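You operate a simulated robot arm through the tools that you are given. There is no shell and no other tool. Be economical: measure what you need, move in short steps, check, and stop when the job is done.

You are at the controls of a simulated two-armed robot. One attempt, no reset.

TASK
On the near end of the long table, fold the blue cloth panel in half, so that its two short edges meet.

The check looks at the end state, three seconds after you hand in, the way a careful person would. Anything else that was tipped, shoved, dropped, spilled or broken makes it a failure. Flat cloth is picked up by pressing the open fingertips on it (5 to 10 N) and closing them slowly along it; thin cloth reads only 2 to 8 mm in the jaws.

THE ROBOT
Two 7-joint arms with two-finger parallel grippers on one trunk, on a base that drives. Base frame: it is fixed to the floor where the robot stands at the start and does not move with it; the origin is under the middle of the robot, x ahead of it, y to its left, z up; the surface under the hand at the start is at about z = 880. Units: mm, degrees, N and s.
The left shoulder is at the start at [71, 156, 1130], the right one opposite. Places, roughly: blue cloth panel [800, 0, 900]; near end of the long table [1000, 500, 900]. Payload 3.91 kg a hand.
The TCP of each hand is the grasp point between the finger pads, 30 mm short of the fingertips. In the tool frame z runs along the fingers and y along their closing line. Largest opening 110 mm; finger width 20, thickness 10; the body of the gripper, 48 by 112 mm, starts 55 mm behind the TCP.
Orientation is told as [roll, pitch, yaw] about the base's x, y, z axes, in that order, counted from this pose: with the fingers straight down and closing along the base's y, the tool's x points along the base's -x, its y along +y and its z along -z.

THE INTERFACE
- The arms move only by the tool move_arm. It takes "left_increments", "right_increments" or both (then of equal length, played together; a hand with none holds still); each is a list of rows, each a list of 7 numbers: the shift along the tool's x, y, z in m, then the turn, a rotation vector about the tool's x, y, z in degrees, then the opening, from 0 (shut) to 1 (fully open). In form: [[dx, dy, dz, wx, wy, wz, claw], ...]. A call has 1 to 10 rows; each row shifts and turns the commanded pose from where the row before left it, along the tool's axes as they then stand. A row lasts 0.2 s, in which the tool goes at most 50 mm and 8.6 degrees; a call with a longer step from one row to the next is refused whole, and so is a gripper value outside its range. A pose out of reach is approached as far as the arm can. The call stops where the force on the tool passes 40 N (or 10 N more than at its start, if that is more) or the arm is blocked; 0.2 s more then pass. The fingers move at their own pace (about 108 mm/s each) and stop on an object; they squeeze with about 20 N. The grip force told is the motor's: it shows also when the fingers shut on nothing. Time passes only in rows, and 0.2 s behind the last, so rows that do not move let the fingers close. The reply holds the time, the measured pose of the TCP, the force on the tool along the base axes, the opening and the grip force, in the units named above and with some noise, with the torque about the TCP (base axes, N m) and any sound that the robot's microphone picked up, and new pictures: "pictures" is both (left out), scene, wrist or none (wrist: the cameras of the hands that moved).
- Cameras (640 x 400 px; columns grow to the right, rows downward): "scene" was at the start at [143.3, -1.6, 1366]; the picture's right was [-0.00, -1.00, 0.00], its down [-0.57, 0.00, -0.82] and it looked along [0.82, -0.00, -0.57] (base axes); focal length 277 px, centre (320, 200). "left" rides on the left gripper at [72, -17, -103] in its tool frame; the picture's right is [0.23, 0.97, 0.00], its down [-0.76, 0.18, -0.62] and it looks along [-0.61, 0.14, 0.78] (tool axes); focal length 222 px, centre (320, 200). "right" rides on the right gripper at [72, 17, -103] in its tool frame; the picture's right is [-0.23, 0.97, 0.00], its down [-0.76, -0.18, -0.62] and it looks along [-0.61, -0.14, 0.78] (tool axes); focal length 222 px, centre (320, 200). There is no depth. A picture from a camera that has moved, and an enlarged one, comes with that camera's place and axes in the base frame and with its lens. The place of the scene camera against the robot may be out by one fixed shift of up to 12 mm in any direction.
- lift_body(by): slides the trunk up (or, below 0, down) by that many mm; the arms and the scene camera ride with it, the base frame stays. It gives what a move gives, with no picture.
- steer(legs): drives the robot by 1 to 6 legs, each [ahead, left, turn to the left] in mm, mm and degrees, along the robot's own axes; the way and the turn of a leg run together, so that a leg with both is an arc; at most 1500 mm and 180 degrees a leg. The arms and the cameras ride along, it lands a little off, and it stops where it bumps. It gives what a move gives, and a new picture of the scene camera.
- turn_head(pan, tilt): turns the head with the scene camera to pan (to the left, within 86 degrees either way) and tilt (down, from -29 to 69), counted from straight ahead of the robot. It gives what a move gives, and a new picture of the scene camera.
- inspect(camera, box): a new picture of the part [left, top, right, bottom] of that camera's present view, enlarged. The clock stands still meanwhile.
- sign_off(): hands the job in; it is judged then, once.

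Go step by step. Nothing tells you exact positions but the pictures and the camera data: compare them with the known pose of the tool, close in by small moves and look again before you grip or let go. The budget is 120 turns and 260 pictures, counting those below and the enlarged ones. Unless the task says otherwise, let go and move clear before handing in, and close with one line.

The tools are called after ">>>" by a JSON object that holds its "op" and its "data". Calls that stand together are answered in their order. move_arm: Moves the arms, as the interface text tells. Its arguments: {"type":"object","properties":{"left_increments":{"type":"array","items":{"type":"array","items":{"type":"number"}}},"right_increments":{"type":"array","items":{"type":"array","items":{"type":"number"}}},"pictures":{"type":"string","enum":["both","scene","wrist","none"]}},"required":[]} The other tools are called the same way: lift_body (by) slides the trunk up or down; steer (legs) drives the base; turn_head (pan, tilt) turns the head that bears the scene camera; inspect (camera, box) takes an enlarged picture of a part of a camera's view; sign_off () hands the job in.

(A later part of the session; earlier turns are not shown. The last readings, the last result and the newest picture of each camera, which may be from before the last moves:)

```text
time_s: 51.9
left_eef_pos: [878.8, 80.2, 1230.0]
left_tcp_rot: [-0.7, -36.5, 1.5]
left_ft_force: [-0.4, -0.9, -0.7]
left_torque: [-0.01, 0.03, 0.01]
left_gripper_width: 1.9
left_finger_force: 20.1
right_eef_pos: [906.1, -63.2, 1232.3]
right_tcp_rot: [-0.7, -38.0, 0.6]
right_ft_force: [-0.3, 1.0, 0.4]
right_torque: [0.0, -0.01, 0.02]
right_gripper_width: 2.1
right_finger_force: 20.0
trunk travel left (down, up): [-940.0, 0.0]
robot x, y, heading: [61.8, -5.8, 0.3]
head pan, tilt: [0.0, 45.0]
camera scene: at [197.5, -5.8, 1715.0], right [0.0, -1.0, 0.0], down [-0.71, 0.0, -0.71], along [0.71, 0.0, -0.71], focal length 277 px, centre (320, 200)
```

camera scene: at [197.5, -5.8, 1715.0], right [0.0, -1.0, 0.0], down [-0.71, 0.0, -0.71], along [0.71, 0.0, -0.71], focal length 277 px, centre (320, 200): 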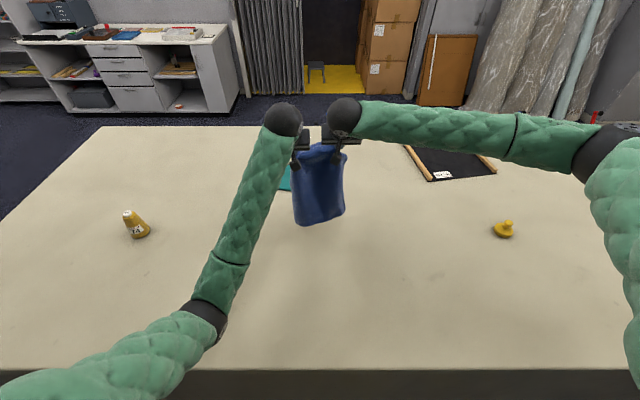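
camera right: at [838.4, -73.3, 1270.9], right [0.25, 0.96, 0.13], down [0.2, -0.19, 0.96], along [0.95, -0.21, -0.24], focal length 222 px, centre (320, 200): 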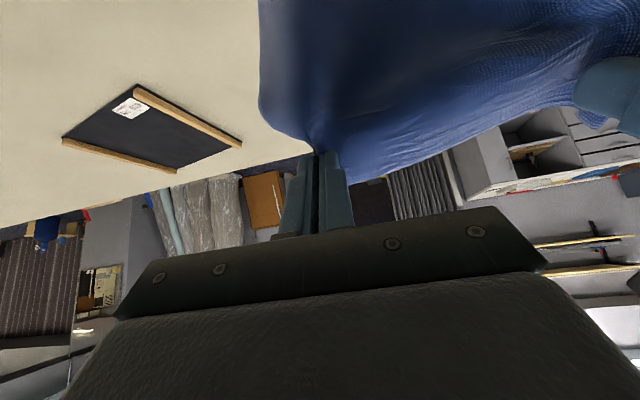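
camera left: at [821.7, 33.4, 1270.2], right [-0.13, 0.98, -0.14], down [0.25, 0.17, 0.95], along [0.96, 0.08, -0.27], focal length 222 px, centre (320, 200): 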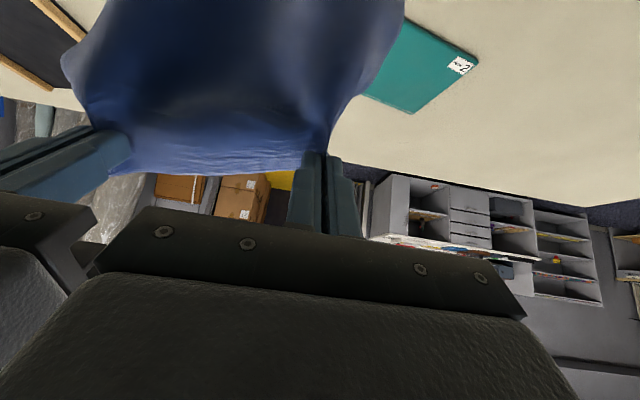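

>>> {"op": "move_arm", "data": {"left_increments": [[0.004, 0, 0.0111, 0, 0, 0, 0], [0.004, 0, 0.0111, 0, 0, 0, 0], [0.004, 0, 0.0111, 0, 0, 0, 0], [0.004, 0, 0.0111, 0, 0, 0, 0], [0, 0, 0, 0, 0, 0, 0]], "right_increments": [[0.0095, 0, 0.0069, 0, 0, 0, 0], [0.0095, 0, 0.0069, 0, 0, 0, 0], [0.0095, 0, 0.0069, 0, 0, 0, 0], [0.0095, 0, 0.0069, 0, 0, 0, 0], [0, 0, 0, 0, 0, 0, 0]], "pictures": "none"}}

>>> {"op": "steer", "data": {"legs": [[-60, 0, 0]]}}

>>> {"op": "move_arm", "data": {"left_increments": [[0.009, 0, 0.012, 0, 0, 0, 0], [0.009, 0, 0.012, 0, 0, 0, 0], [0.009, 0, 0.012, 0, 0, 0, 0], [0.009, 0, 0.012, 0, 0, 0, 0], [0, 0, 0, 0, 0, 0, 0]], "right_increments": [[0.0092, 0, 0.0118, 0, 0, 0, 0], [0.0092, 0, 0.0118, 0, 0, 0, 0], [0.0092, 0, 0.0118, 0, 0, 0, 0], [0.0092, 0, 0.0118, 0, 0, 0, 0], [0, 0, 0, 0, 0, 0, 0]], "pictures": "scene"}}

```text
time_s: 53.1
left_eef_pos: [890.3, 78.9, 1186.7]
left_tcp_rot: [-0.7, -36.7, 1.5]
left_ft_force: [0.7, 0.1, 0.0]
left_torque: [-0.02, -0.04, -0.05]
left_gripper_width: 2.1
left_finger_force: 19.6
right_eef_pos: [891.0, -64.5, 1190.2]
right_tcp_rot: [-0.5, -38.1, 0.6]
right_ft_force: [0.1, 0.2, -0.1]
right_torque: [0.01, 0.0, -0.02]
right_gripper_width: 1.9
right_finger_force: 19.7
trunk travel left (down, up): [-940.0, 0.0]
robot x, y, heading: [58.3, -5.7, 0.3]
head pan, tilt: [0.0, 45.0]
```

```text
time_s: 54.1
left_eef_pos: [835.0, 78.4, 1183.4]
left_tcp_rot: [-0.6, -36.4, 1.4]
left_ft_force: [-0.6, 0.0, -0.3]
left_torque: [0.05, 0.05, -0.03]
left_gripper_width: 2.2
left_finger_force: 20.1
right_eef_pos: [836.0, -65.8, 1186.0]
right_tcp_rot: [-0.5, -38.0, 0.5]
right_ft_force: [0.6, -0.8, 0.1]
right_torque: [0.02, -0.05, -0.03]
right_gripper_width: 2.4
right_finger_force: 20.4
trunk travel left (down, up): [-940.0, 0.0]
robot x, y, heading: [-0.3, -4.0, -0.2]
head pan, tilt: [0.0, 45.0]
camera scene: at [140.0, -7.2, 1714.8], right [0.0, -1.0, 0.0], down [-0.71, 0.0, -0.7], along [0.7, 0.0, -0.71], focal length 277 px, centre (320, 200)
```

scene: 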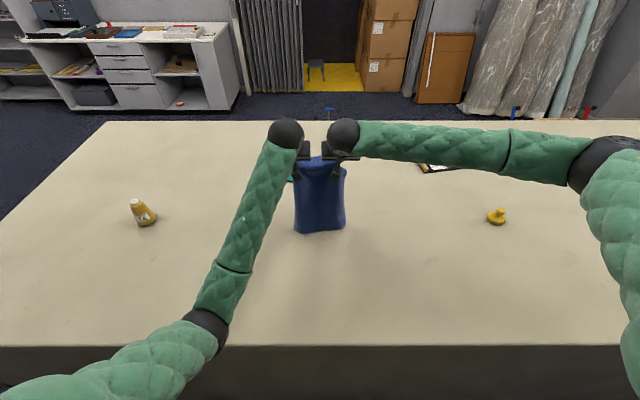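

```text
time_s: 55.3
left_eef_pos: [830.1, 77.6, 1126.5]
left_tcp_rot: [-0.7, -36.6, 1.5]
left_ft_force: [-1.1, 0.7, 0.7]
left_torque: [0.02, -0.01, -0.04]
left_gripper_width: 1.9
left_finger_force: 19.8
right_eef_pos: [829.7, -64.9, 1130.4]
right_tcp_rot: [-0.5, -38.1, 0.5]
right_ft_force: [-0.6, -0.2, -0.4]
right_torque: [0.03, 0.06, 0.0]
right_gripper_width: 1.8
right_finger_force: 20.3
trunk travel left (down, up): [-940.0, 0.0]
robot x, y, heading: [-1.0, -4.6, 0.2]
head pan, tilt: [0.0, 45.0]
camera scene: at [134.6, -6.8, 1715.6], right [0.0, -1.0, 0.0], down [-0.71, 0.0, -0.71], along [0.71, 0.0, -0.71], focal length 277 px, centre (320, 200)
```

scene: 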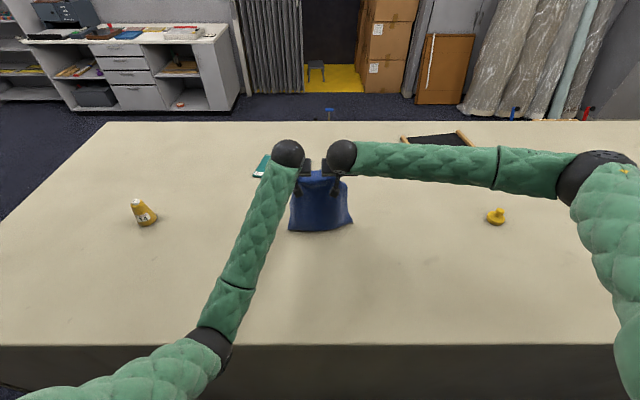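

The bottom edge is down on the table. I'll drive back to draw the cloth out straight behind it, then lower.

>>> {"op": "steer", "data": {"legs": [[-170, 0, 0]]}}

>>> {"op": "inspect", "data": {"camera": "scene", "box": [220, 120, 420, 260]}}

```text
time_s: 56.7
left_eef_pos: [660.7, 77.6, 1126.5]
left_tcp_rot: [-0.5, -36.5, 1.4]
left_ft_force: [-0.1, 0.8, -0.4]
left_torque: [0.02, -0.02, 0.0]
left_gripper_width: 2.1
left_finger_force: 20.3
right_eef_pos: [662.2, -66.1, 1129.9]
right_tcp_rot: [-0.7, -38.1, 0.4]
right_ft_force: [0.0, -0.7, -0.3]
right_torque: [0.02, -0.01, 0.0]
right_gripper_width: 2.0
right_finger_force: 20.0
trunk travel left (down, up): [-940.0, 0.0]
robot x, y, heading: [-170.9, -4.7, -0.2]
head pan, tilt: [0.0, 45.0]
camera scene: at [-35.0, -7.5, 1715.3], right [0.0, -1.0, 0.0], down [-0.71, 0.0, -0.71], along [0.71, 0.0, -0.71], focal length 277 px, centre (320, 200)
```

scene: 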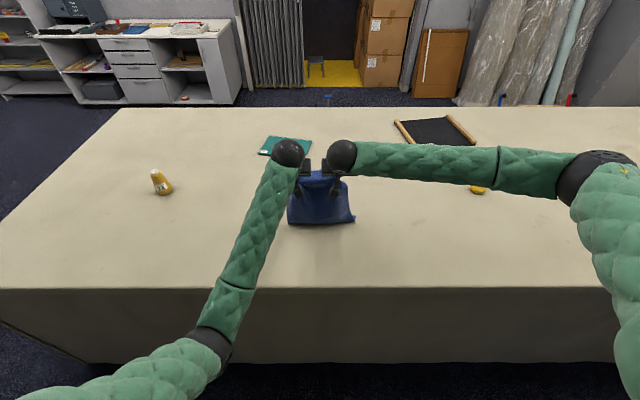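

```text
2.86 times, centred on (320, 190) of scene
camera zoom: at [-35.0, -7.5, 1715.3], right [0.0, -1.0, 0.0], down [-0.71, 0.0, -0.71], along [0.71, 0.0, -0.71], focal length 791 px, centre (320, 229)
```

zoom: 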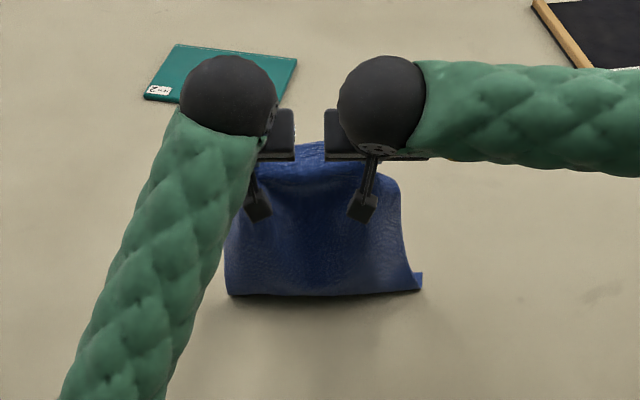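

The cloth trails forward under the hands, with its bend on my side. That's the ideal fold direction, because the held edge already points away from me. I'll lay half of it by backing off and lowering, then carry the held edge forward onto the far edge.

>>> {"op": "steer", "data": {"legs": [[-35, 0, 0]]}}

>>> {"op": "move_arm", "data": {"left_increments": [[0.006, 0, 0.008, 0, 0, 0, 0], [0.006, 0, 0.008, 0, 0, 0, 0], [0.006, 0, 0.008, 0, 0, 0, 0], [0.006, 0, 0.008, 0, 0, 0, 0], [0, 0, 0, 0, 0, 0, 0]], "right_increments": [[0.0062, 0, 0.0079, 0, 0, 0, 0], [0.0062, 0, 0.0079, 0, 0, 0, 0], [0.0062, 0, 0.0079, 0, 0, 0, 0], [0.0062, 0, 0.0079, 0, 0, 0, 0], [0, 0, 0, 0, 0, 0, 0]], "pictures": "none"}}

>>> {"op": "steer", "data": {"legs": [[-40, 0, 0]]}}

>>> {"op": "move_arm", "data": {"left_increments": [[0.006, 0, 0.008, 0, 0, 0, 0], [0.006, 0, 0.008, 0, 0, 0, 0], [0.006, 0, 0.008, 0, 0, 0, 0], [0.003, 0, 0.004, 0, 0, 0, 0], [0, 0, 0, 0, 0, 0, 0]], "right_increments": [[0.0062, 0, 0.0079, 0, 0, 0, 0], [0.0062, 0, 0.0079, 0, 0, 0, 0], [0.0062, 0, 0.0079, 0, 0, 0, 0], [0.0031, 0, 0.004, 0, 0, 0, 0], [0, 0, 0, 0, 0, 0, 0]]}}

```text
time_s: 57.6
left_eef_pos: [627.3, 77.8, 1122.3]
left_tcp_rot: [-0.5, -36.5, 1.4]
left_ft_force: [0.1, 0.3, -0.8]
left_torque: [-0.02, 0.05, 0.01]
left_gripper_width: 2.3
left_finger_force: 19.7
right_eef_pos: [630.0, -66.0, 1127.2]
right_tcp_rot: [-0.6, -37.9, 0.6]
right_ft_force: [1.1, -0.2, -0.6]
right_torque: [0.01, 0.02, -0.04]
right_gripper_width: 2.1
right_finger_force: 19.8
trunk travel left (down, up): [-940.0, 0.0]
robot x, y, heading: [-210.8, -3.3, -0.1]
head pan, tilt: [0.0, 45.0]
camera scene: at [-65.2, -7.2, 1714.7], right [0.0, -1.0, 0.0], down [-0.71, 0.0, -0.7], along [0.7, 0.0, -0.71], focal length 277 px, centre (320, 200)
```

scene: 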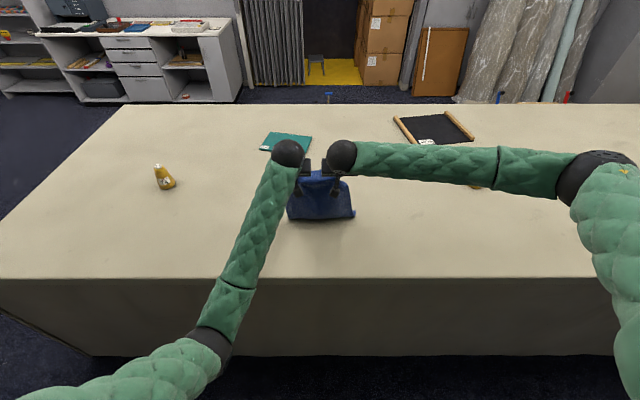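

```text
time_s: 58.8
left_eef_pos: [624.9, 77.5, 1086.8]
left_tcp_rot: [-0.8, -36.5, 1.4]
left_ft_force: [-1.1, 0.1, 0.0]
left_torque: [0.04, 0.0, -0.02]
left_gripper_width: 2.0
left_finger_force: 20.2
right_eef_pos: [625.9, -66.1, 1089.1]
right_tcp_rot: [-0.6, -38.1, 0.4]
right_ft_force: [0.4, -0.6, -0.8]
right_torque: [0.02, 0.0, -0.03]
right_gripper_width: 2.3
right_finger_force: 20.1
trunk travel left (down, up): [-940.0, 0.0]
robot x, y, heading: [-209.3, -3.6, 0.1]
head pan, tilt: [0.0, 45.0]
```

```text
time_s: 59.7
left_eef_pos: [588.3, 78.3, 1083.3]
left_tcp_rot: [-0.6, -36.5, 1.5]
left_ft_force: [1.2, 0.3, -0.6]
left_torque: [0.0, 0.01, 0.02]
left_gripper_width: 2.5
left_finger_force: 20.4
right_eef_pos: [589.8, -66.4, 1087.1]
right_tcp_rot: [-0.5, -37.8, 0.3]
right_ft_force: [1.0, 0.4, 0.2]
right_torque: [-0.01, 0.0, 0.04]
right_gripper_width: 2.2
right_finger_force: 20.3
trunk travel left (down, up): [-940.0, 0.0]
robot x, y, heading: [-250.4, -7.0, 0.1]
head pan, tilt: [0.0, 45.0]
camera scene: at [-104.7, -7.3, 1714.7], right [0.0, -1.0, 0.0], down [-0.71, 0.0, -0.7], along [0.7, 0.0, -0.71], focal length 277 px, centre (320, 200)
```

scene: 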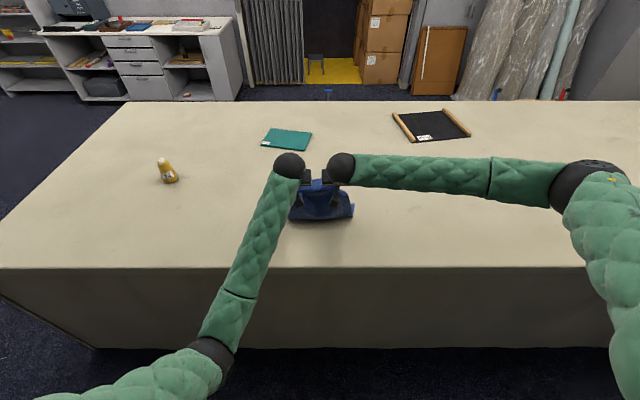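

```text
time_s: 60.9
left_eef_pos: [584.6, 78.0, 1051.2]
left_tcp_rot: [-0.5, -36.7, 1.4]
left_ft_force: [-0.6, -0.4, -0.4]
left_torque: [0.0, -0.03, -0.02]
left_gripper_width: 1.9
left_finger_force: 19.6
right_eef_pos: [587.4, -66.6, 1055.2]
right_tcp_rot: [-0.6, -38.1, 0.5]
right_ft_force: [-0.1, -0.2, -0.2]
right_torque: [-0.01, 0.03, 0.0]
right_gripper_width: 2.0
right_finger_force: 19.7
trunk travel left (down, up): [-940.0, 0.0]
robot x, y, heading: [-247.5, -8.9, -0.2]
head pan, tilt: [0.0, 45.0]
camera scene: at [-111.3, -7.0, 1715.6], right [0.0, -1.0, 0.0], down [-0.71, 0.0, -0.71], along [0.71, 0.0, -0.71], focal length 277 px, centre (320, 200)
camera right: at [465.5, -48.5, 1091.1], right [0.18, 0.98, 0.13], down [0.22, -0.17, 0.96], along [0.96, -0.14, -0.24], focal length 222 px, centre (320, 200)
camera left: at [466.1, 58.2, 1090.3], right [-0.2, 0.97, -0.14], down [0.24, 0.19, 0.95], along [0.95, 0.16, -0.27], focal length 222 px, centre (320, 200)
```

scene: 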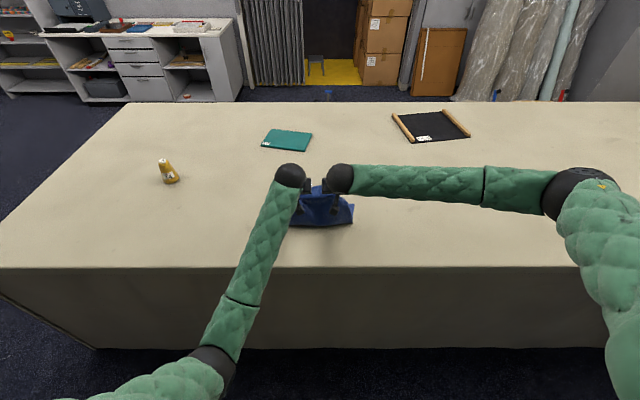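
right: 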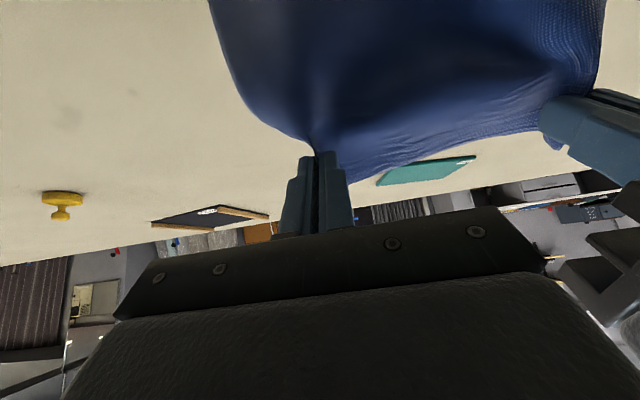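
left: 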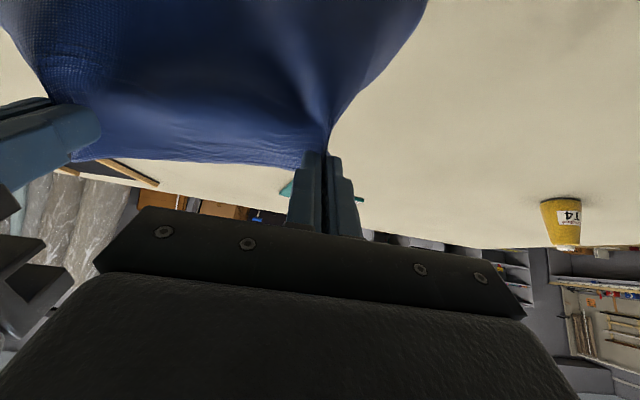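

>>> {"op": "inspect", "data": {"camera": "scene", "box": [260, 160, 380, 244]}}

>>> {"op": "turn_head", "data": {"pan": -20, "tilt": 45}}

```text
4.76 times, centred on (320, 202) of scene
camera zoom: at [-111.3, -7.0, 1715.6], right [0.0, -1.0, 0.0], down [-0.71, 0.0, -0.71], along [0.71, 0.0, -0.71], focal length 1319 px, centre (320, 190)
```

zoom: 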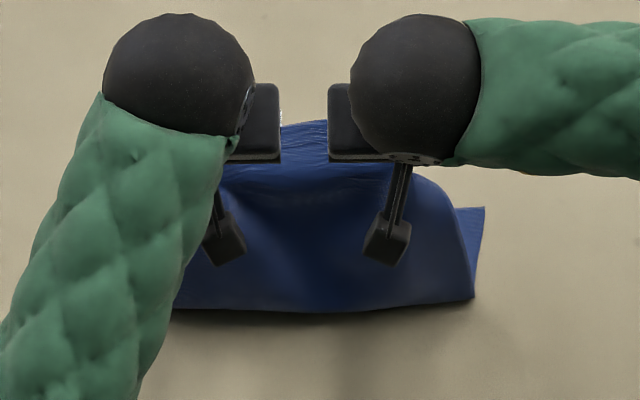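

```text
time_s: 61.7
left_eef_pos: [585.0, 77.7, 1052.5]
left_tcp_rot: [-0.6, -36.6, 1.4]
left_ft_force: [0.1, 0.8, 0.1]
left_torque: [0.01, 0.02, -0.03]
left_gripper_width: 2.0
left_finger_force: 19.5
right_eef_pos: [585.8, -66.4, 1055.3]
right_tcp_rot: [-0.7, -38.2, 0.4]
right_ft_force: [-0.2, 0.2, 0.7]
right_torque: [0.01, 0.01, 0.0]
right_gripper_width: 1.9
right_finger_force: 20.5
trunk travel left (down, up): [-940.0, 0.0]
robot x, y, heading: [-246.8, -5.7, -0.1]
head pan, tilt: [-20.0, 45.0]
camera scene: at [-116.1, -34.7, 1715.6], right [-0.34, -0.94, 0.0], down [-0.67, 0.24, -0.71], along [0.66, -0.24, -0.71], focal length 277 px, centre (320, 200)
```

scene: 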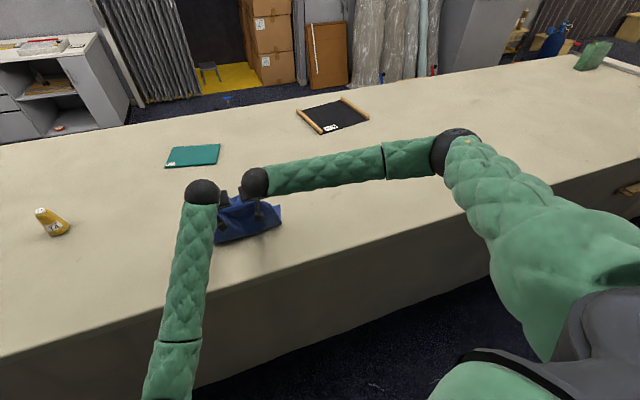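

The bottom layer lies from the bend at about x 585 forward to the far edge at about x 687, with its right corner at y≈−150. I'll lower and back up slightly more so the bend rolls towards me.

>>> {"op": "move_arm", "data": {"left_increments": [[0.0135, 0, 0.0055, 0, 0, 0, 0], [0.0135, 0, 0.0055, 0, 0, 0, 0], [0.0135, 0, 0.0055, 0, 0, 0, 0], [0.0135, 0, 0.0055, 0, 0, 0, 0], [0, 0, 0, 0, 0, 0, 0]], "right_increments": [[0.0135, 0, 0.0055, 0, 0, 0, 0], [0.0135, 0, 0.0055, 0, 0, 0, 0], [0.0135, 0, 0.0055, 0, 0, 0, 0], [0.0135, 0, 0.0055, 0, 0, 0, 0], [0, 0, 0, 0, 0, 0, 0]], "pictures": "none"}}

>>> {"op": "inspect", "data": {"camera": "scene", "box": [170, 160, 310, 258]}}

```text
time_s: 62.9
left_eef_pos: [556.3, 76.7, 1002.6]
left_tcp_rot: [-0.7, -36.6, 1.4]
left_ft_force: [-0.1, 0.8, 0.3]
left_torque: [0.03, -0.01, 0.02]
left_gripper_width: 2.1
left_finger_force: 20.2
right_eef_pos: [558.0, -67.3, 1004.3]
right_tcp_rot: [-0.5, -38.1, 0.4]
right_ft_force: [-0.8, 0.7, -0.4]
right_torque: [0.01, 0.0, 0.0]
right_gripper_width: 2.1
right_finger_force: 19.9
trunk travel left (down, up): [-940.0, 0.0]
robot x, y, heading: [-247.0, -5.9, -0.3]
head pan, tilt: [-20.0, 45.0]
```

```text
4.08 times, centred on (240, 209) of scene
camera zoom: at [-115.7, -34.7, 1715.5], right [-0.34, -0.94, 0.0], down [-0.67, 0.24, -0.71], along [0.66, -0.24, -0.71], focal length 1130 px, centre (646, 163)
```

zoom: 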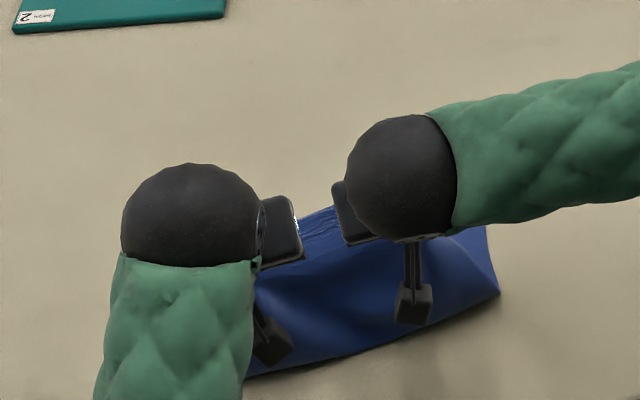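

The bend is now at about x 542 and the bottom edge at about x 687, so roughly half the cloth is laid. Next I'll carry the held edge forward and down over it.

>>> {"op": "move_arm", "data": {"left_increments": [[-0.006, 0, 0.017, 0, 0, 0, 0], [-0.006, 0, 0.017, 0, 0, 0, 0], [-0.006, 0, 0.017, 0, 0, 0, 0], [-0.006, 0, 0.017, 0, 0, 0, 0], [0, 0, 0, 0, 0, 0, 0]], "right_increments": [[-0.006, 0, 0.017, 0, 0, 0, 0], [-0.006, 0, 0.017, 0, 0, 0, 0], [-0.006, 0, 0.017, 0, 0, 0, 0], [-0.006, 0, 0.017, 0, 0, 0, 0], [0, 0, 0, 0, 0, 0, 0]]}}

>>> {"op": "turn_head", "data": {"pan": 0, "tilt": 50}}

>>> {"op": "inspect", "data": {"camera": "scene", "box": [240, 130, 400, 242]}}

```text
time_s: 64.1
left_eef_pos: [615.9, 75.9, 963.0]
left_tcp_rot: [-0.5, -36.6, 1.4]
left_ft_force: [0.1, -0.1, -0.6]
left_torque: [0.04, -0.01, 0.01]
left_gripper_width: 2.1
left_finger_force: 19.8
right_eef_pos: [617.8, -67.1, 965.5]
right_tcp_rot: [-0.7, -38.1, 0.4]
right_ft_force: [-0.8, -0.4, 0.0]
right_torque: [-0.01, -0.01, 0.04]
right_gripper_width: 2.2
right_finger_force: 19.4
trunk travel left (down, up): [-940.0, 0.0]
robot x, y, heading: [-246.9, -6.0, -0.1]
head pan, tilt: [-20.0, 45.0]
camera scene: at [-117.1, -35.0, 1715.7], right [-0.34, -0.94, 0.0], down [-0.66, 0.24, -0.71], along [0.66, -0.24, -0.71], focal length 277 px, centre (320, 200)
camera right: at [496.5, -49.5, 1001.3], right [0.18, 0.98, 0.13], down [0.22, -0.17, 0.96], along [0.96, -0.14, -0.24], focal length 222 px, centre (320, 200)
camera left: at [495.5, 57.9, 1001.0], right [-0.2, 0.97, -0.14], down [0.24, 0.19, 0.95], along [0.95, 0.16, -0.27], focal length 222 px, centre (320, 200)
```

scene: 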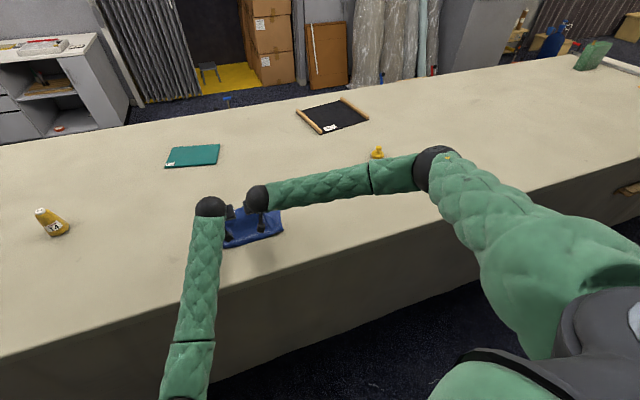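
right: 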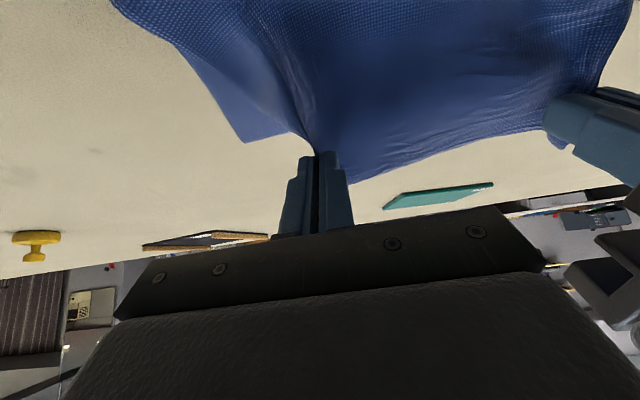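
left: 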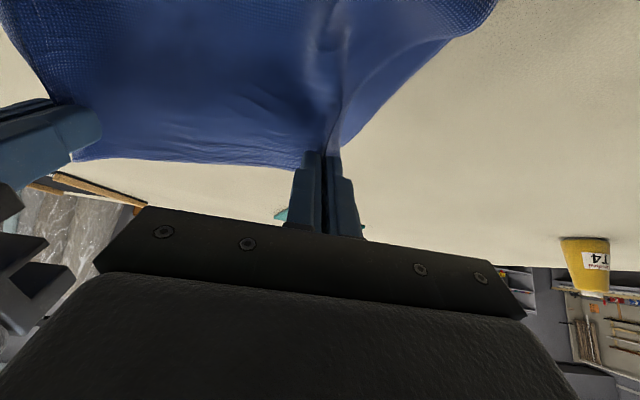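

```text
time_s: 64.9
left_eef_pos: [613.3, 77.1, 963.0]
left_tcp_rot: [-0.6, -36.6, 1.4]
left_ft_force: [0.2, -0.4, -0.7]
left_torque: [0.01, 0.01, -0.03]
left_gripper_width: 1.9
left_finger_force: 20.4
right_eef_pos: [619.0, -67.9, 964.2]
right_tcp_rot: [-0.5, -38.1, 0.4]
right_ft_force: [0.2, 0.1, 0.0]
right_torque: [0.04, 0.02, 0.0]
right_gripper_width: 2.0
right_finger_force: 19.9
trunk travel left (down, up): [-940.0, 0.0]
robot x, y, heading: [-248.2, -5.2, -0.1]
head pan, tilt: [0.0, 50.0]
camera scene: at [-115.2, -7.0, 1708.6], right [0.0, -1.0, 0.0], down [-0.77, 0.0, -0.64], along [0.64, 0.0, -0.77], focal length 277 px, centre (320, 200)
```

scene: 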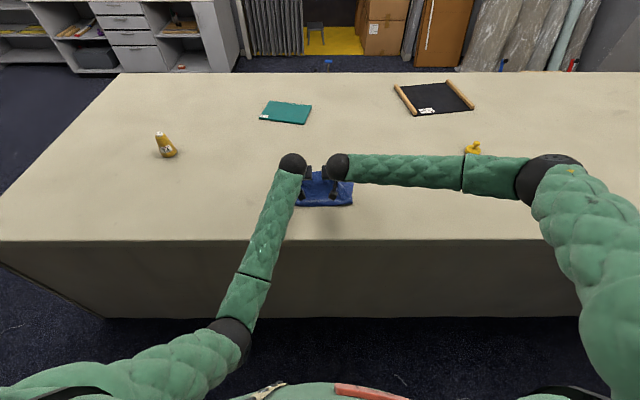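

```text
3.57 times, centred on (320, 186) of scene
camera zoom: at [-115.2, -7.0, 1708.6], right [0.0, -1.0, 0.0], down [-0.77, 0.0, -0.64], along [0.64, 0.0, -0.77], focal length 989 px, centre (320, 250)
```

zoom: 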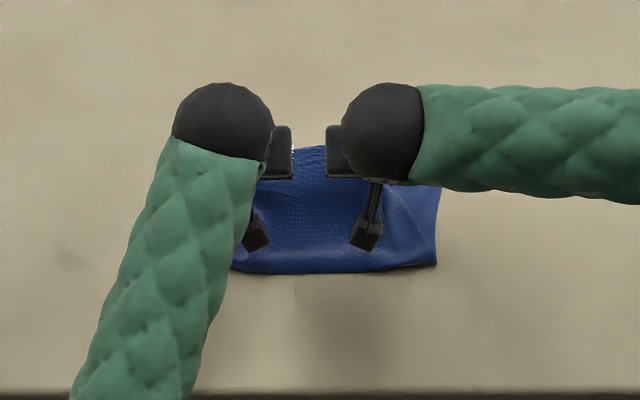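

The bottom layer's right corner is at about (679, −144) and its left near (700, 105). I'll lower the held edge onto that line, shifting about 24 mm to the right so the corners match.

>>> {"op": "move_arm", "data": {"left_increments": [[-0.002, -0.0048, 0.013, 0, 0, 0, 0], [-0.002, -0.0048, 0.013, 0, 0, 0, 0], [-0.002, -0.0048, 0.013, 0, 0, 0, 0], [-0.002, -0.0048, 0.013, 0, 0, 0, 0], [-0.002, -0.0048, 0.013, 0, 0, 0, 0], [0, 0, 0, 0, 0, 0, 0]], "right_increments": [[0.0011, -0.0048, 0.0115, 0, 0, 0, 0], [0.0011, -0.0048, 0.0115, 0, 0, 0, 0], [0.0011, -0.0048, 0.0115, 0, 0, 0, 0], [0.0011, -0.0048, 0.0115, 0, 0, 0, 0], [0.0011, -0.0048, 0.0115, 0, 0, 0, 0], [0, 0, 0, 0, 0, 0, 0]], "pictures": "wrist"}}

```text
time_s: 66.3
left_eef_pos: [661.8, 54.1, 916.4]
left_tcp_rot: [-0.5, -36.6, 1.4]
left_ft_force: [0.0, 0.0, 1.1]
left_torque: [0.0, -0.02, 0.01]
left_gripper_width: 2.0
left_finger_force: 19.6
right_eef_pos: [649.2, -92.7, 916.8]
right_tcp_rot: [-0.6, -38.0, 0.6]
right_ft_force: [-0.2, 0.8, -0.5]
right_torque: [0.0, 0.0, 0.01]
right_gripper_width: 2.0
right_finger_force: 19.8
trunk travel left (down, up): [-940.0, 0.0]
robot x, y, heading: [-248.7, -4.4, -0.2]
head pan, tilt: [0.0, 50.0]
camera right: at [528.1, -73.2, 952.9], right [0.18, 0.98, 0.13], down [0.22, -0.17, 0.96], along [0.96, -0.14, -0.24], focal length 222 px, centre (320, 200)
camera left: at [542.8, 34.4, 954.5], right [-0.2, 0.97, -0.14], down [0.24, 0.19, 0.95], along [0.95, 0.16, -0.27], focal length 222 px, centre (320, 200)
```

right: 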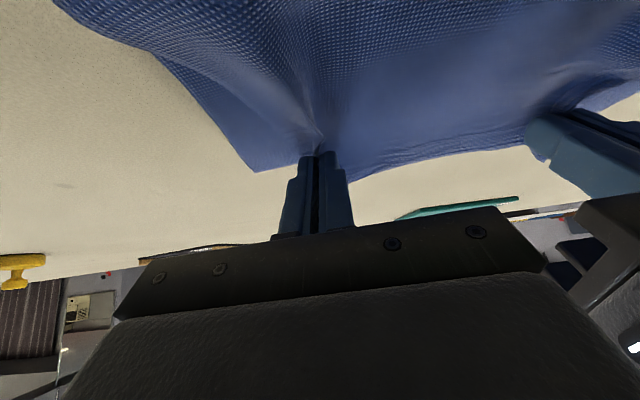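
left: 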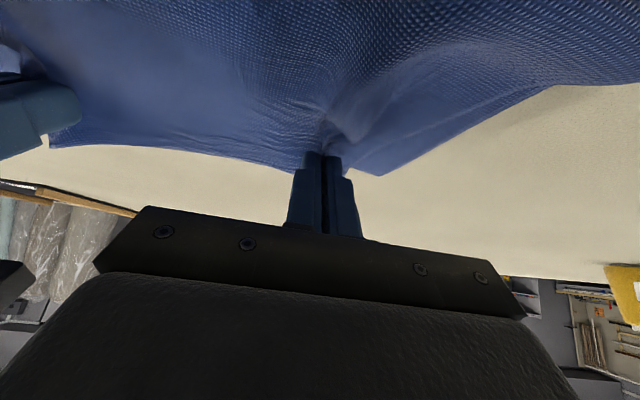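

The bottom corners are stable at (678, −142) and (691, 101), and the held edge sits over that line. I'll lower to touch, open slowly, then pull back along the fingers.

>>> {"op": "move_arm", "data": {"left_increments": [[0.0015, 0, 0.002, 0, 0, 0, 0], [0.0015, 0, 0.002, 0, 0, 0, 0], [0, 0, 0, 0, 0, 0, 0.05], [0, 0, 0, 0, 0, 0, 0.1], [0, 0, 0, 0, 0, 0, 0.15], [0, 0, 0, 0, 0, 0, 0.22], [0, 0, 0, 0, 0, 0, 0.3], [0, 0, 0, 0, 0, 0, 0.3]], "right_increments": [[0.0015, 0, 0.002, 0, 0, 0, 0], [0.0015, 0, 0.002, 0, 0, 0, 0], [0, 0, 0, 0, 0, 0, 0.05], [0, 0, 0, 0, 0, 0, 0.1], [0, 0, 0, 0, 0, 0, 0.15], [0, 0, 0, 0, 0, 0, 0.22], [0, 0, 0, 0, 0, 0, 0.3], [0, 0, 0, 0, 0, 0, 0.3]], "pictures": "wrist"}}

```text
time_s: 68.1
left_eef_pos: [661.9, 52.1, 911.6]
left_tcp_rot: [-0.6, -36.7, 1.3]
left_ft_force: [1.1, -2.6, 8.1]
left_torque: [0.07, -0.14, -0.05]
left_gripper_width: 31.3
left_finger_force: 0.0
right_eef_pos: [648.9, -91.8, 912.0]
right_tcp_rot: [-0.6, -38.0, 0.4]
right_ft_force: [0.5, -0.7, -0.2]
right_torque: [-0.03, 0.02, 0.01]
right_gripper_width: 33.1
right_finger_force: 0.1
trunk travel left (down, up): [-940.0, 0.0]
robot x, y, heading: [-248.9, -5.1, 0.2]
head pan, tilt: [0.0, 50.0]
camera right: at [527.9, -73.8, 948.4], right [0.18, 0.98, 0.13], down [0.21, -0.17, 0.96], along [0.96, -0.14, -0.24], focal length 222 px, centre (320, 200)
camera left: at [542.4, 33.7, 949.9], right [-0.2, 0.97, -0.14], down [0.24, 0.19, 0.95], along [0.95, 0.16, -0.27], focal length 222 px, centre (320, 200)
```

right: 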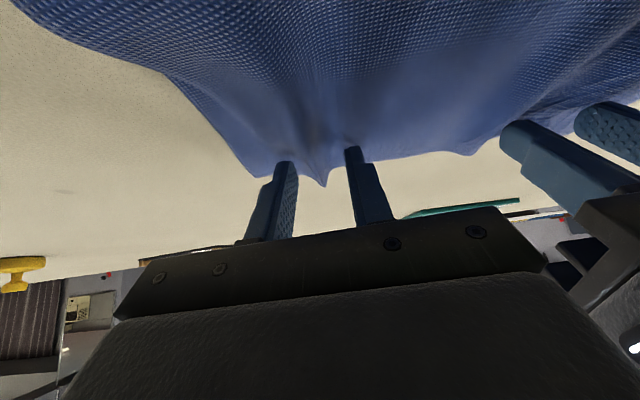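
left: 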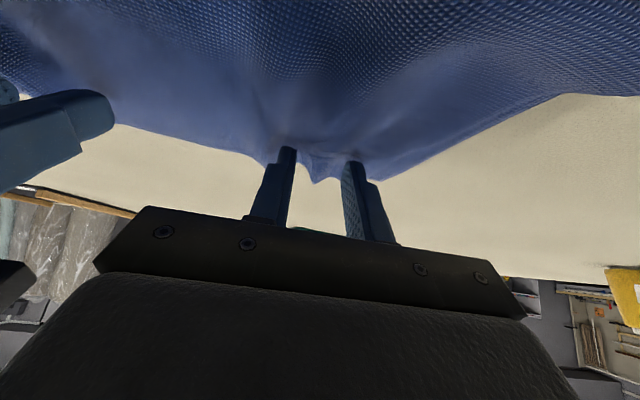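

Released: small peaks remain where the pleats were. I'll open further with light contact to spread the pleats, then rise and back away to look.

>>> {"op": "move_arm", "data": {"left_increments": [[0.0, 0, 0, 0, 0, 0, 0.36], [0, 0, 0, 0, 0, 0, 0.42], [0, 0, 0, 0, 0, 0, 0.48], [0, 0, 0, 0, 0, 0, 0.54], [-0.012, 0, -0.016, 0, 0, 0, 0.54], [-0.012, 0, -0.02, 0, 0, 0, 0.54], [-0.012, 0, -0.03, 0, 0, 0, 0.54], [0, 0, -0.04, 0, 0, 0, 0.54], [0, 0, -0.04, 0, 0, 0, 0.54]], "right_increments": [[0.0005, 0, 0.0008, 0, 0, 0, 0.36], [0, 0, 0, 0, 0, 0, 0.42], [0, 0, 0, 0, 0, 0, 0.48], [0, 0, 0, 0, 0, 0, 0.54], [-0.012, 0, -0.016, 0, 0, 0, 0.54], [-0.012, 0, -0.02, 0, 0, 0, 0.54], [-0.012, 0, -0.03, 0, 0, 0, 0.54], [0, 0, -0.04, 0, 0, 0, 0.54], [0, 0, -0.04, 0, 0, 0, 0.54]], "pictures": "wrist"}}

>>> {"op": "inspect", "data": {"camera": "scene", "box": [240, 130, 400, 242]}}

```text
time_s: 70.1
left_eef_pos: [602.7, 53.9, 1049.7]
left_tcp_rot: [-0.6, -36.8, 1.4]
left_ft_force: [-0.7, 0.1, 0.7]
left_torque: [-0.05, -0.04, 0.02]
left_gripper_width: 59.6
left_finger_force: 0.0
right_eef_pos: [585.5, -90.0, 1048.5]
right_tcp_rot: [-0.6, -38.1, 0.4]
right_ft_force: [0.3, 0.5, -0.2]
right_torque: [-0.01, -0.02, 0.02]
right_gripper_width: 59.4
right_finger_force: 0.1
trunk travel left (down, up): [-940.0, 0.0]
robot x, y, heading: [-249.2, -4.5, 0.4]
head pan, tilt: [0.0, 50.0]
camera right: at [465.2, -72.0, 1085.2], right [0.18, 0.98, 0.13], down [0.21, -0.17, 0.96], along [0.96, -0.14, -0.24], focal length 222 px, centre (320, 200)
camera left: at [483.5, 34.0, 1088.0], right [-0.2, 0.97, -0.14], down [0.24, 0.19, 0.95], along [0.95, 0.16, -0.27], focal length 222 px, centre (320, 200)
```

right: 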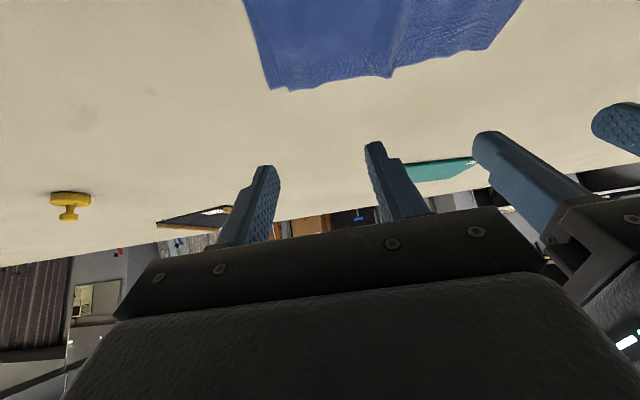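
left: 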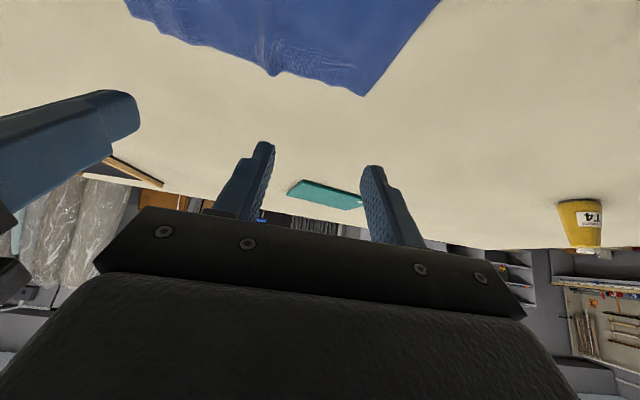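

```text
3.57 times, centred on (320, 186) of scene
camera zoom: at [-118.0, -7.5, 1708.8], right [0.0, -1.0, 0.0], down [-0.77, 0.0, -0.64], along [0.64, 0.0, -0.77], focal length 989 px, centre (320, 250)
```

zoom: 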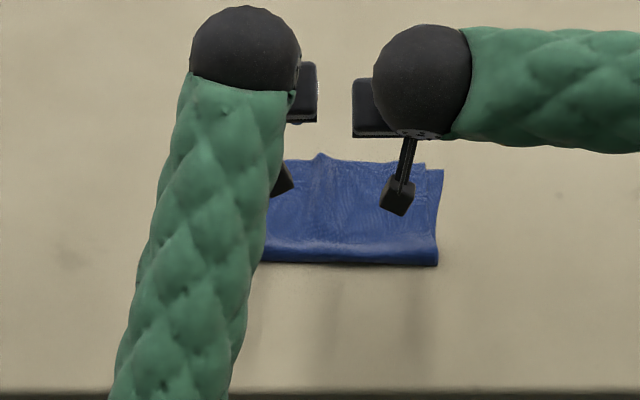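

The fold looks very good. I'll move both arms up and aside for an unobstructed look.

>>> {"op": "move_arm", "data": {"left_increments": [[0, 0.03, -0.015, 0, 0, 0, 0.54], [0, 0.03, -0.015, 0, 0, 0, 0.54], [0, 0.03, -0.015, 0, 0, 0, 0.54], [0, 0.03, -0.015, 0, 0, 0, 0.54], [0, 0.03, -0.015, 0, 0, 0, 0.54], [0, 0.03, -0.015, 0, 0, 0, 0.54], [0, 0.03, 0, 0, 0, 0, 0.54], [0, 0.03, 0, 0, 0, 0, 0.54]], "right_increments": [[0, -0.03, -0.015, 0, 0, 0, 0.54], [0, -0.03, -0.015, 0, 0, 0, 0.54], [0, -0.03, -0.015, 0, 0, 0, 0.54], [0, -0.03, -0.015, 0, 0, 0, 0.54], [0, -0.03, -0.015, 0, 0, 0, 0.54], [0, -0.03, -0.015, 0, 0, 0, 0.54], [0, 0, 0, 0, 0, 0, 0.54], [0, 0, 0, 0, 0, 0, 0.54]], "pictures": "scene"}}

>>> {"op": "inspect", "data": {"camera": "scene", "box": [270, 155, 370, 217]}}

```text
time_s: 71.9
left_eef_pos: [545.3, 292.7, 1119.2]
left_tcp_rot: [-0.6, -36.7, 1.4]
left_ft_force: [0.3, -0.2, -0.7]
left_torque: [0.0, -0.02, -0.01]
left_gripper_width: 59.4
left_finger_force: 0.3
right_eef_pos: [532.6, -269.7, 1120.8]
right_tcp_rot: [-0.6, -38.1, 0.4]
right_ft_force: [-0.3, 0.6, -0.1]
right_torque: [-0.02, -0.05, 0.01]
right_gripper_width: 59.4
right_finger_force: 0.2
trunk travel left (down, up): [-940.0, 0.0]
robot x, y, heading: [-246.8, -8.9, 0.3]
head pan, tilt: [0.0, 50.0]
camera scene: at [-115.7, -6.0, 1708.7], right [0.0, -1.0, 0.0], down [-0.77, 0.0, -0.64], along [0.64, 0.0, -0.77], focal length 277 px, centre (320, 200)
```

scene: 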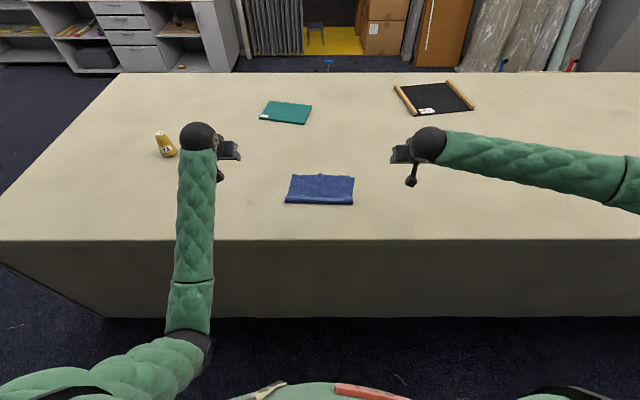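

```text
6.40 times, centred on (320, 186) of scene
camera zoom: at [-115.7, -6.0, 1708.7], right [0.0, -1.0, 0.0], down [-0.77, 0.0, -0.64], along [0.64, 0.0, -0.77], focal length 1772 px, centre (320, 290)
```

zoom: 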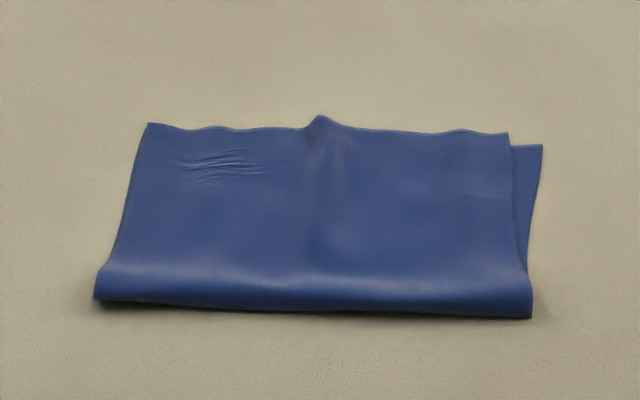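

The fold is neat. The top layer's right corner is only about 22 mm inward and 10 mm past the lower one, and there's a small ripple mid-edge. I'll use the closed right fingertips to gently draw that corner outward, starting by approaching just above it.

>>> {"op": "move_arm", "data": {"right_increments": [[0.0018, 0.0198, 0.0281, 0, 0, 0, 0], [0.0018, 0.0198, 0.0281, 0, 0, 0, 0], [0.0018, 0.0198, 0.0281, 0, 0, 0, 0], [0.0018, 0.0198, 0.0281, 0, 0, 0, 0], [0.0018, 0.0198, 0.0281, 0, 0, 0, 0], [0.0018, 0.0198, 0.0281, 0, 0, 0, 0], [0.0018, 0.0198, 0.0281, 0, 0, 0, 0], [0.0018, 0.0198, 0.0281, 0, 0, 0, 0], [0, 0, 0, 0, 0, 0, 0]], "pictures": "both"}}

```text
time_s: 73.9
left_eef_pos: [545.7, 292.1, 1120.9]
left_tcp_rot: [-0.6, -36.6, 1.4]
left_ft_force: [-0.3, 0.1, 0.3]
left_torque: [0.01, -0.01, 0.01]
left_gripper_width: 59.3
left_finger_force: 0.1
right_eef_pos: [658.0, -113.8, 933.9]
right_tcp_rot: [-0.5, -38.1, 0.3]
right_ft_force: [-0.3, 0.3, 0.2]
right_torque: [0.0, -0.01, 0.03]
right_gripper_width: 0.2
right_finger_force: 19.9
trunk travel left (down, up): [-940.0, 0.0]
robot x, y, heading: [-245.1, -4.8, -0.1]
head pan, tilt: [0.0, 50.0]
camera scene: at [-116.3, -7.9, 1708.7], right [0.0, -1.0, 0.0], down [-0.77, 0.0, -0.64], along [0.64, 0.0, -0.77], focal length 277 px, centre (320, 200)
camera right: at [537.8, -95.3, 970.2], right [0.18, 0.98, 0.13], down [0.21, -0.17, 0.96], along [0.96, -0.14, -0.24], focal length 222 px, centre (320, 200)
```

scene: 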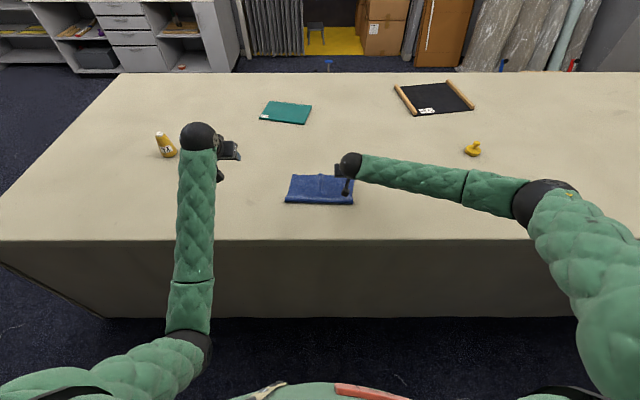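
right: 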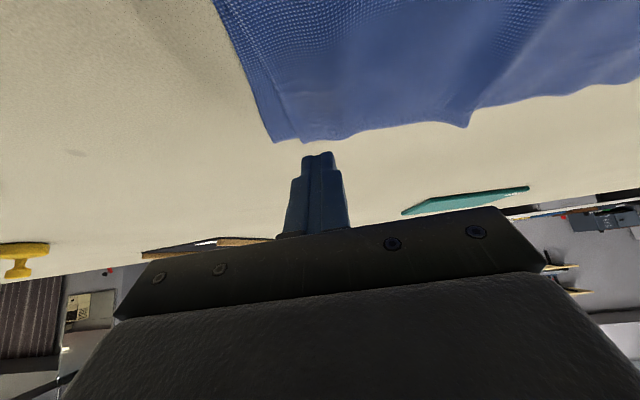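

By the wrist view the corners agree to about 2 mm lengthwise, and the top one is only about 25 mm inward. I'll lower gently onto it.

>>> {"op": "move_arm", "data": {"right_increments": [[0.0085, 0.003, 0.006, 0, 0, 0, 0], [0.0085, 0.003, 0.006, 0, 0, 0, 0], [0.0006, 0, 0.0008, 0, 0, 0, 0], [0, 0, 0, 0, 0, 0, 0]], "pictures": "none"}}

```text
time_s: 74.9
left_eef_pos: [544.3, 292.4, 1119.8]
left_tcp_rot: [-0.6, -36.6, 1.4]
left_ft_force: [0.1, 0.2, -0.3]
left_torque: [0.01, -0.01, 0.01]
left_gripper_width: 59.4
left_finger_force: 0.1
right_eef_pos: [653.1, -108.0, 913.0]
right_tcp_rot: [-0.5, -38.1, 0.4]
right_ft_force: [-0.4, 0.1, 0.1]
right_torque: [0.01, -0.01, -0.01]
right_gripper_width: 0.0
right_finger_force: 20.4
trunk travel left (down, up): [-940.0, 0.0]
robot x, y, heading: [-245.4, -2.1, -0.2]
head pan, tilt: [0.0, 50.0]
```

>>> {"op": "move_arm", "data": {"right_increments": [[0.0009, 0, 0.0012, 0, 0, 0, 0], [0.0006, 0, 0.0008, 0, 0, 0, 0], [0, 0, 0, 0, 0, 0, 0]], "pictures": "none"}}

```text
time_s: 75.7
left_eef_pos: [544.8, 293.2, 1121.7]
left_tcp_rot: [-0.7, -36.6, 1.4]
left_ft_force: [0.2, -0.1, 1.2]
left_torque: [-0.01, 0.02, -0.04]
left_gripper_width: 59.1
left_finger_force: 0.1
right_eef_pos: [653.8, -107.1, 911.5]
right_tcp_rot: [-0.6, -38.2, 0.4]
right_ft_force: [-1.1, -1.3, 9.0]
right_torque: [0.03, -0.08, 0.01]
right_gripper_width: 0.0
right_finger_force: 20.1
trunk travel left (down, up): [-940.0, 0.0]
robot x, y, heading: [-247.2, -5.0, 0.2]
head pan, tilt: [0.0, 50.0]
```

Contact is 9 N. I'll ease slightly and drag 20 mm outward, slowly, then lift and check.

>>> {"op": "move_arm", "data": {"right_increments": [[-0.0002, -0.002, -0.0003, 0, 0, 0, 0], [0, -0.003, 0, 0, 0, 0, 0], [0, -0.003, 0, 0, 0, 0, 0], [0, -0.003, 0, 0, 0, 0, 0], [0, -0.003, 0, 0, 0, 0, 0], [0, -0.003, 0, 0, 0, 0, 0], [0, -0.003, 0, 0, 0, 0, 0], [-0.006, 0, -0.008, 0, 0, 0, 0], [-0.012, 0, -0.016, 0, 0, 0, 0], [0, 0, 0, 0, 0, 0, 0]], "pictures": "wrist"}}

```text
time_s: 77.9
left_eef_pos: [545.2, 291.8, 1120.1]
left_tcp_rot: [-0.6, -36.7, 1.4]
left_ft_force: [-0.6, 0.0, 0.3]
left_torque: [-0.01, -0.01, -0.04]
left_gripper_width: 59.5
left_finger_force: 0.1
right_eef_pos: [653.5, -126.1, 940.1]
right_tcp_rot: [-0.7, -37.9, 0.4]
right_ft_force: [0.0, 0.3, 0.2]
right_torque: [0.0, 0.02, 0.0]
right_gripper_width: 0.0
right_finger_force: 20.3
trunk travel left (down, up): [-940.0, 0.0]
robot x, y, heading: [-250.2, -4.3, -0.1]
head pan, tilt: [0.0, 50.0]
camera right: at [532.2, -108.9, 976.0], right [0.18, 0.98, 0.13], down [0.22, -0.17, 0.96], along [0.96, -0.14, -0.24], focal length 222 px, centre (320, 200)
```

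right: 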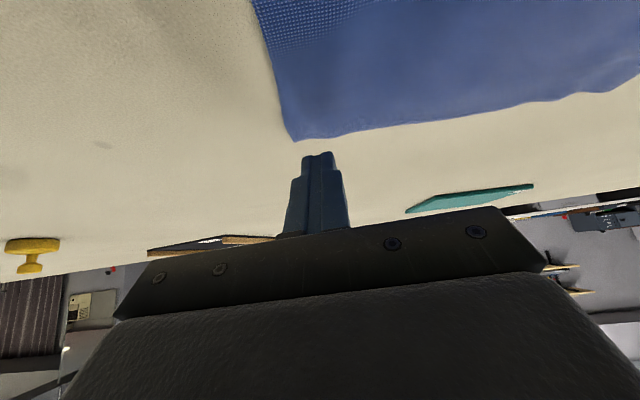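

Excellent: the corner now coincides with the lower one and the ripple is gone. I'll pull the right arm clear and check the whole cloth.

>>> {"op": "move_arm", "data": {"right_increments": [[0, 0, -0.03, 0, 0, 0, 0.2], [0, 0, -0.04, 0, 0, 0, 0.3], [0, -0.03, -0.04, 0, 0, 0, 0.5], [0, -0.03, -0.03, 0, 0, 0, 0.5], [0, -0.03, -0.02, 0, 0, 0, 0.5], [0, -0.03, 0, 0, 0, 0, 0.5], [0, -0.03, 0, 0, 0, 0, 0.5]], "pictures": "scene"}}

>>> {"op": "inspect", "data": {"camera": "scene", "box": [270, 155, 370, 217]}}

```text
time_s: 79.5
left_eef_pos: [543.9, 292.8, 1120.5]
left_tcp_rot: [-0.5, -36.5, 1.4]
left_ft_force: [-0.1, -0.6, -0.4]
left_torque: [-0.02, 0.02, 0.01]
left_gripper_width: 59.4
left_finger_force: 0.1
right_eef_pos: [554.6, -274.2, 1067.3]
right_tcp_rot: [-0.5, -38.1, 0.5]
right_ft_force: [-1.4, 0.4, 0.3]
right_torque: [0.03, 0.01, 0.01]
right_gripper_width: 54.8
right_finger_force: 0.1
trunk travel left (down, up): [-940.0, 0.0]
robot x, y, heading: [-246.5, -10.4, -0.4]
head pan, tilt: [0.0, 50.0]
camera scene: at [-116.5, -8.1, 1708.8], right [0.0, -1.0, 0.0], down [-0.77, 0.0, -0.64], along [0.64, 0.0, -0.77], focal length 277 px, centre (320, 200)
```

scene: 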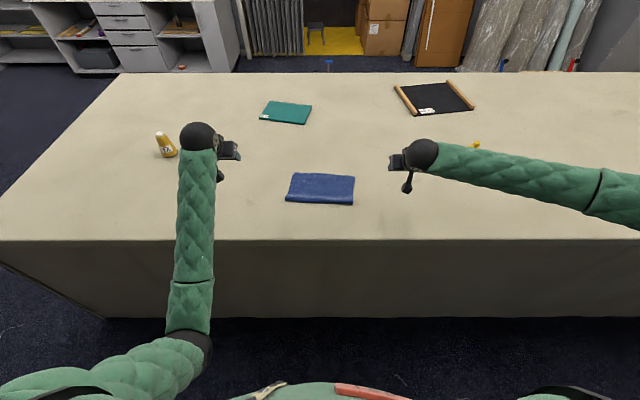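

```text
6.40 times, centred on (320, 186) of scene
camera zoom: at [-116.5, -8.1, 1708.8], right [0.0, -1.0, 0.0], down [-0.77, 0.0, -0.64], along [0.64, 0.0, -0.77], focal length 1772 px, centre (320, 290)
```

zoom: 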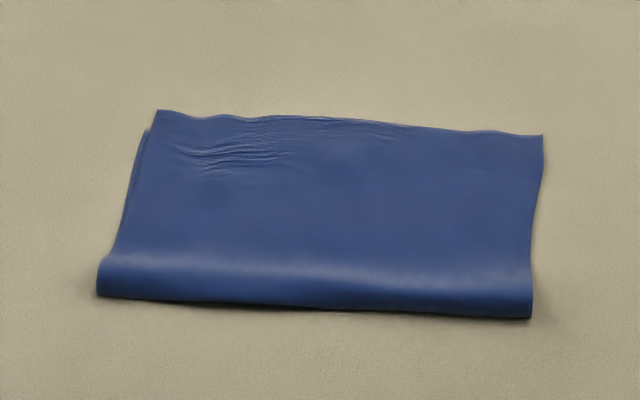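

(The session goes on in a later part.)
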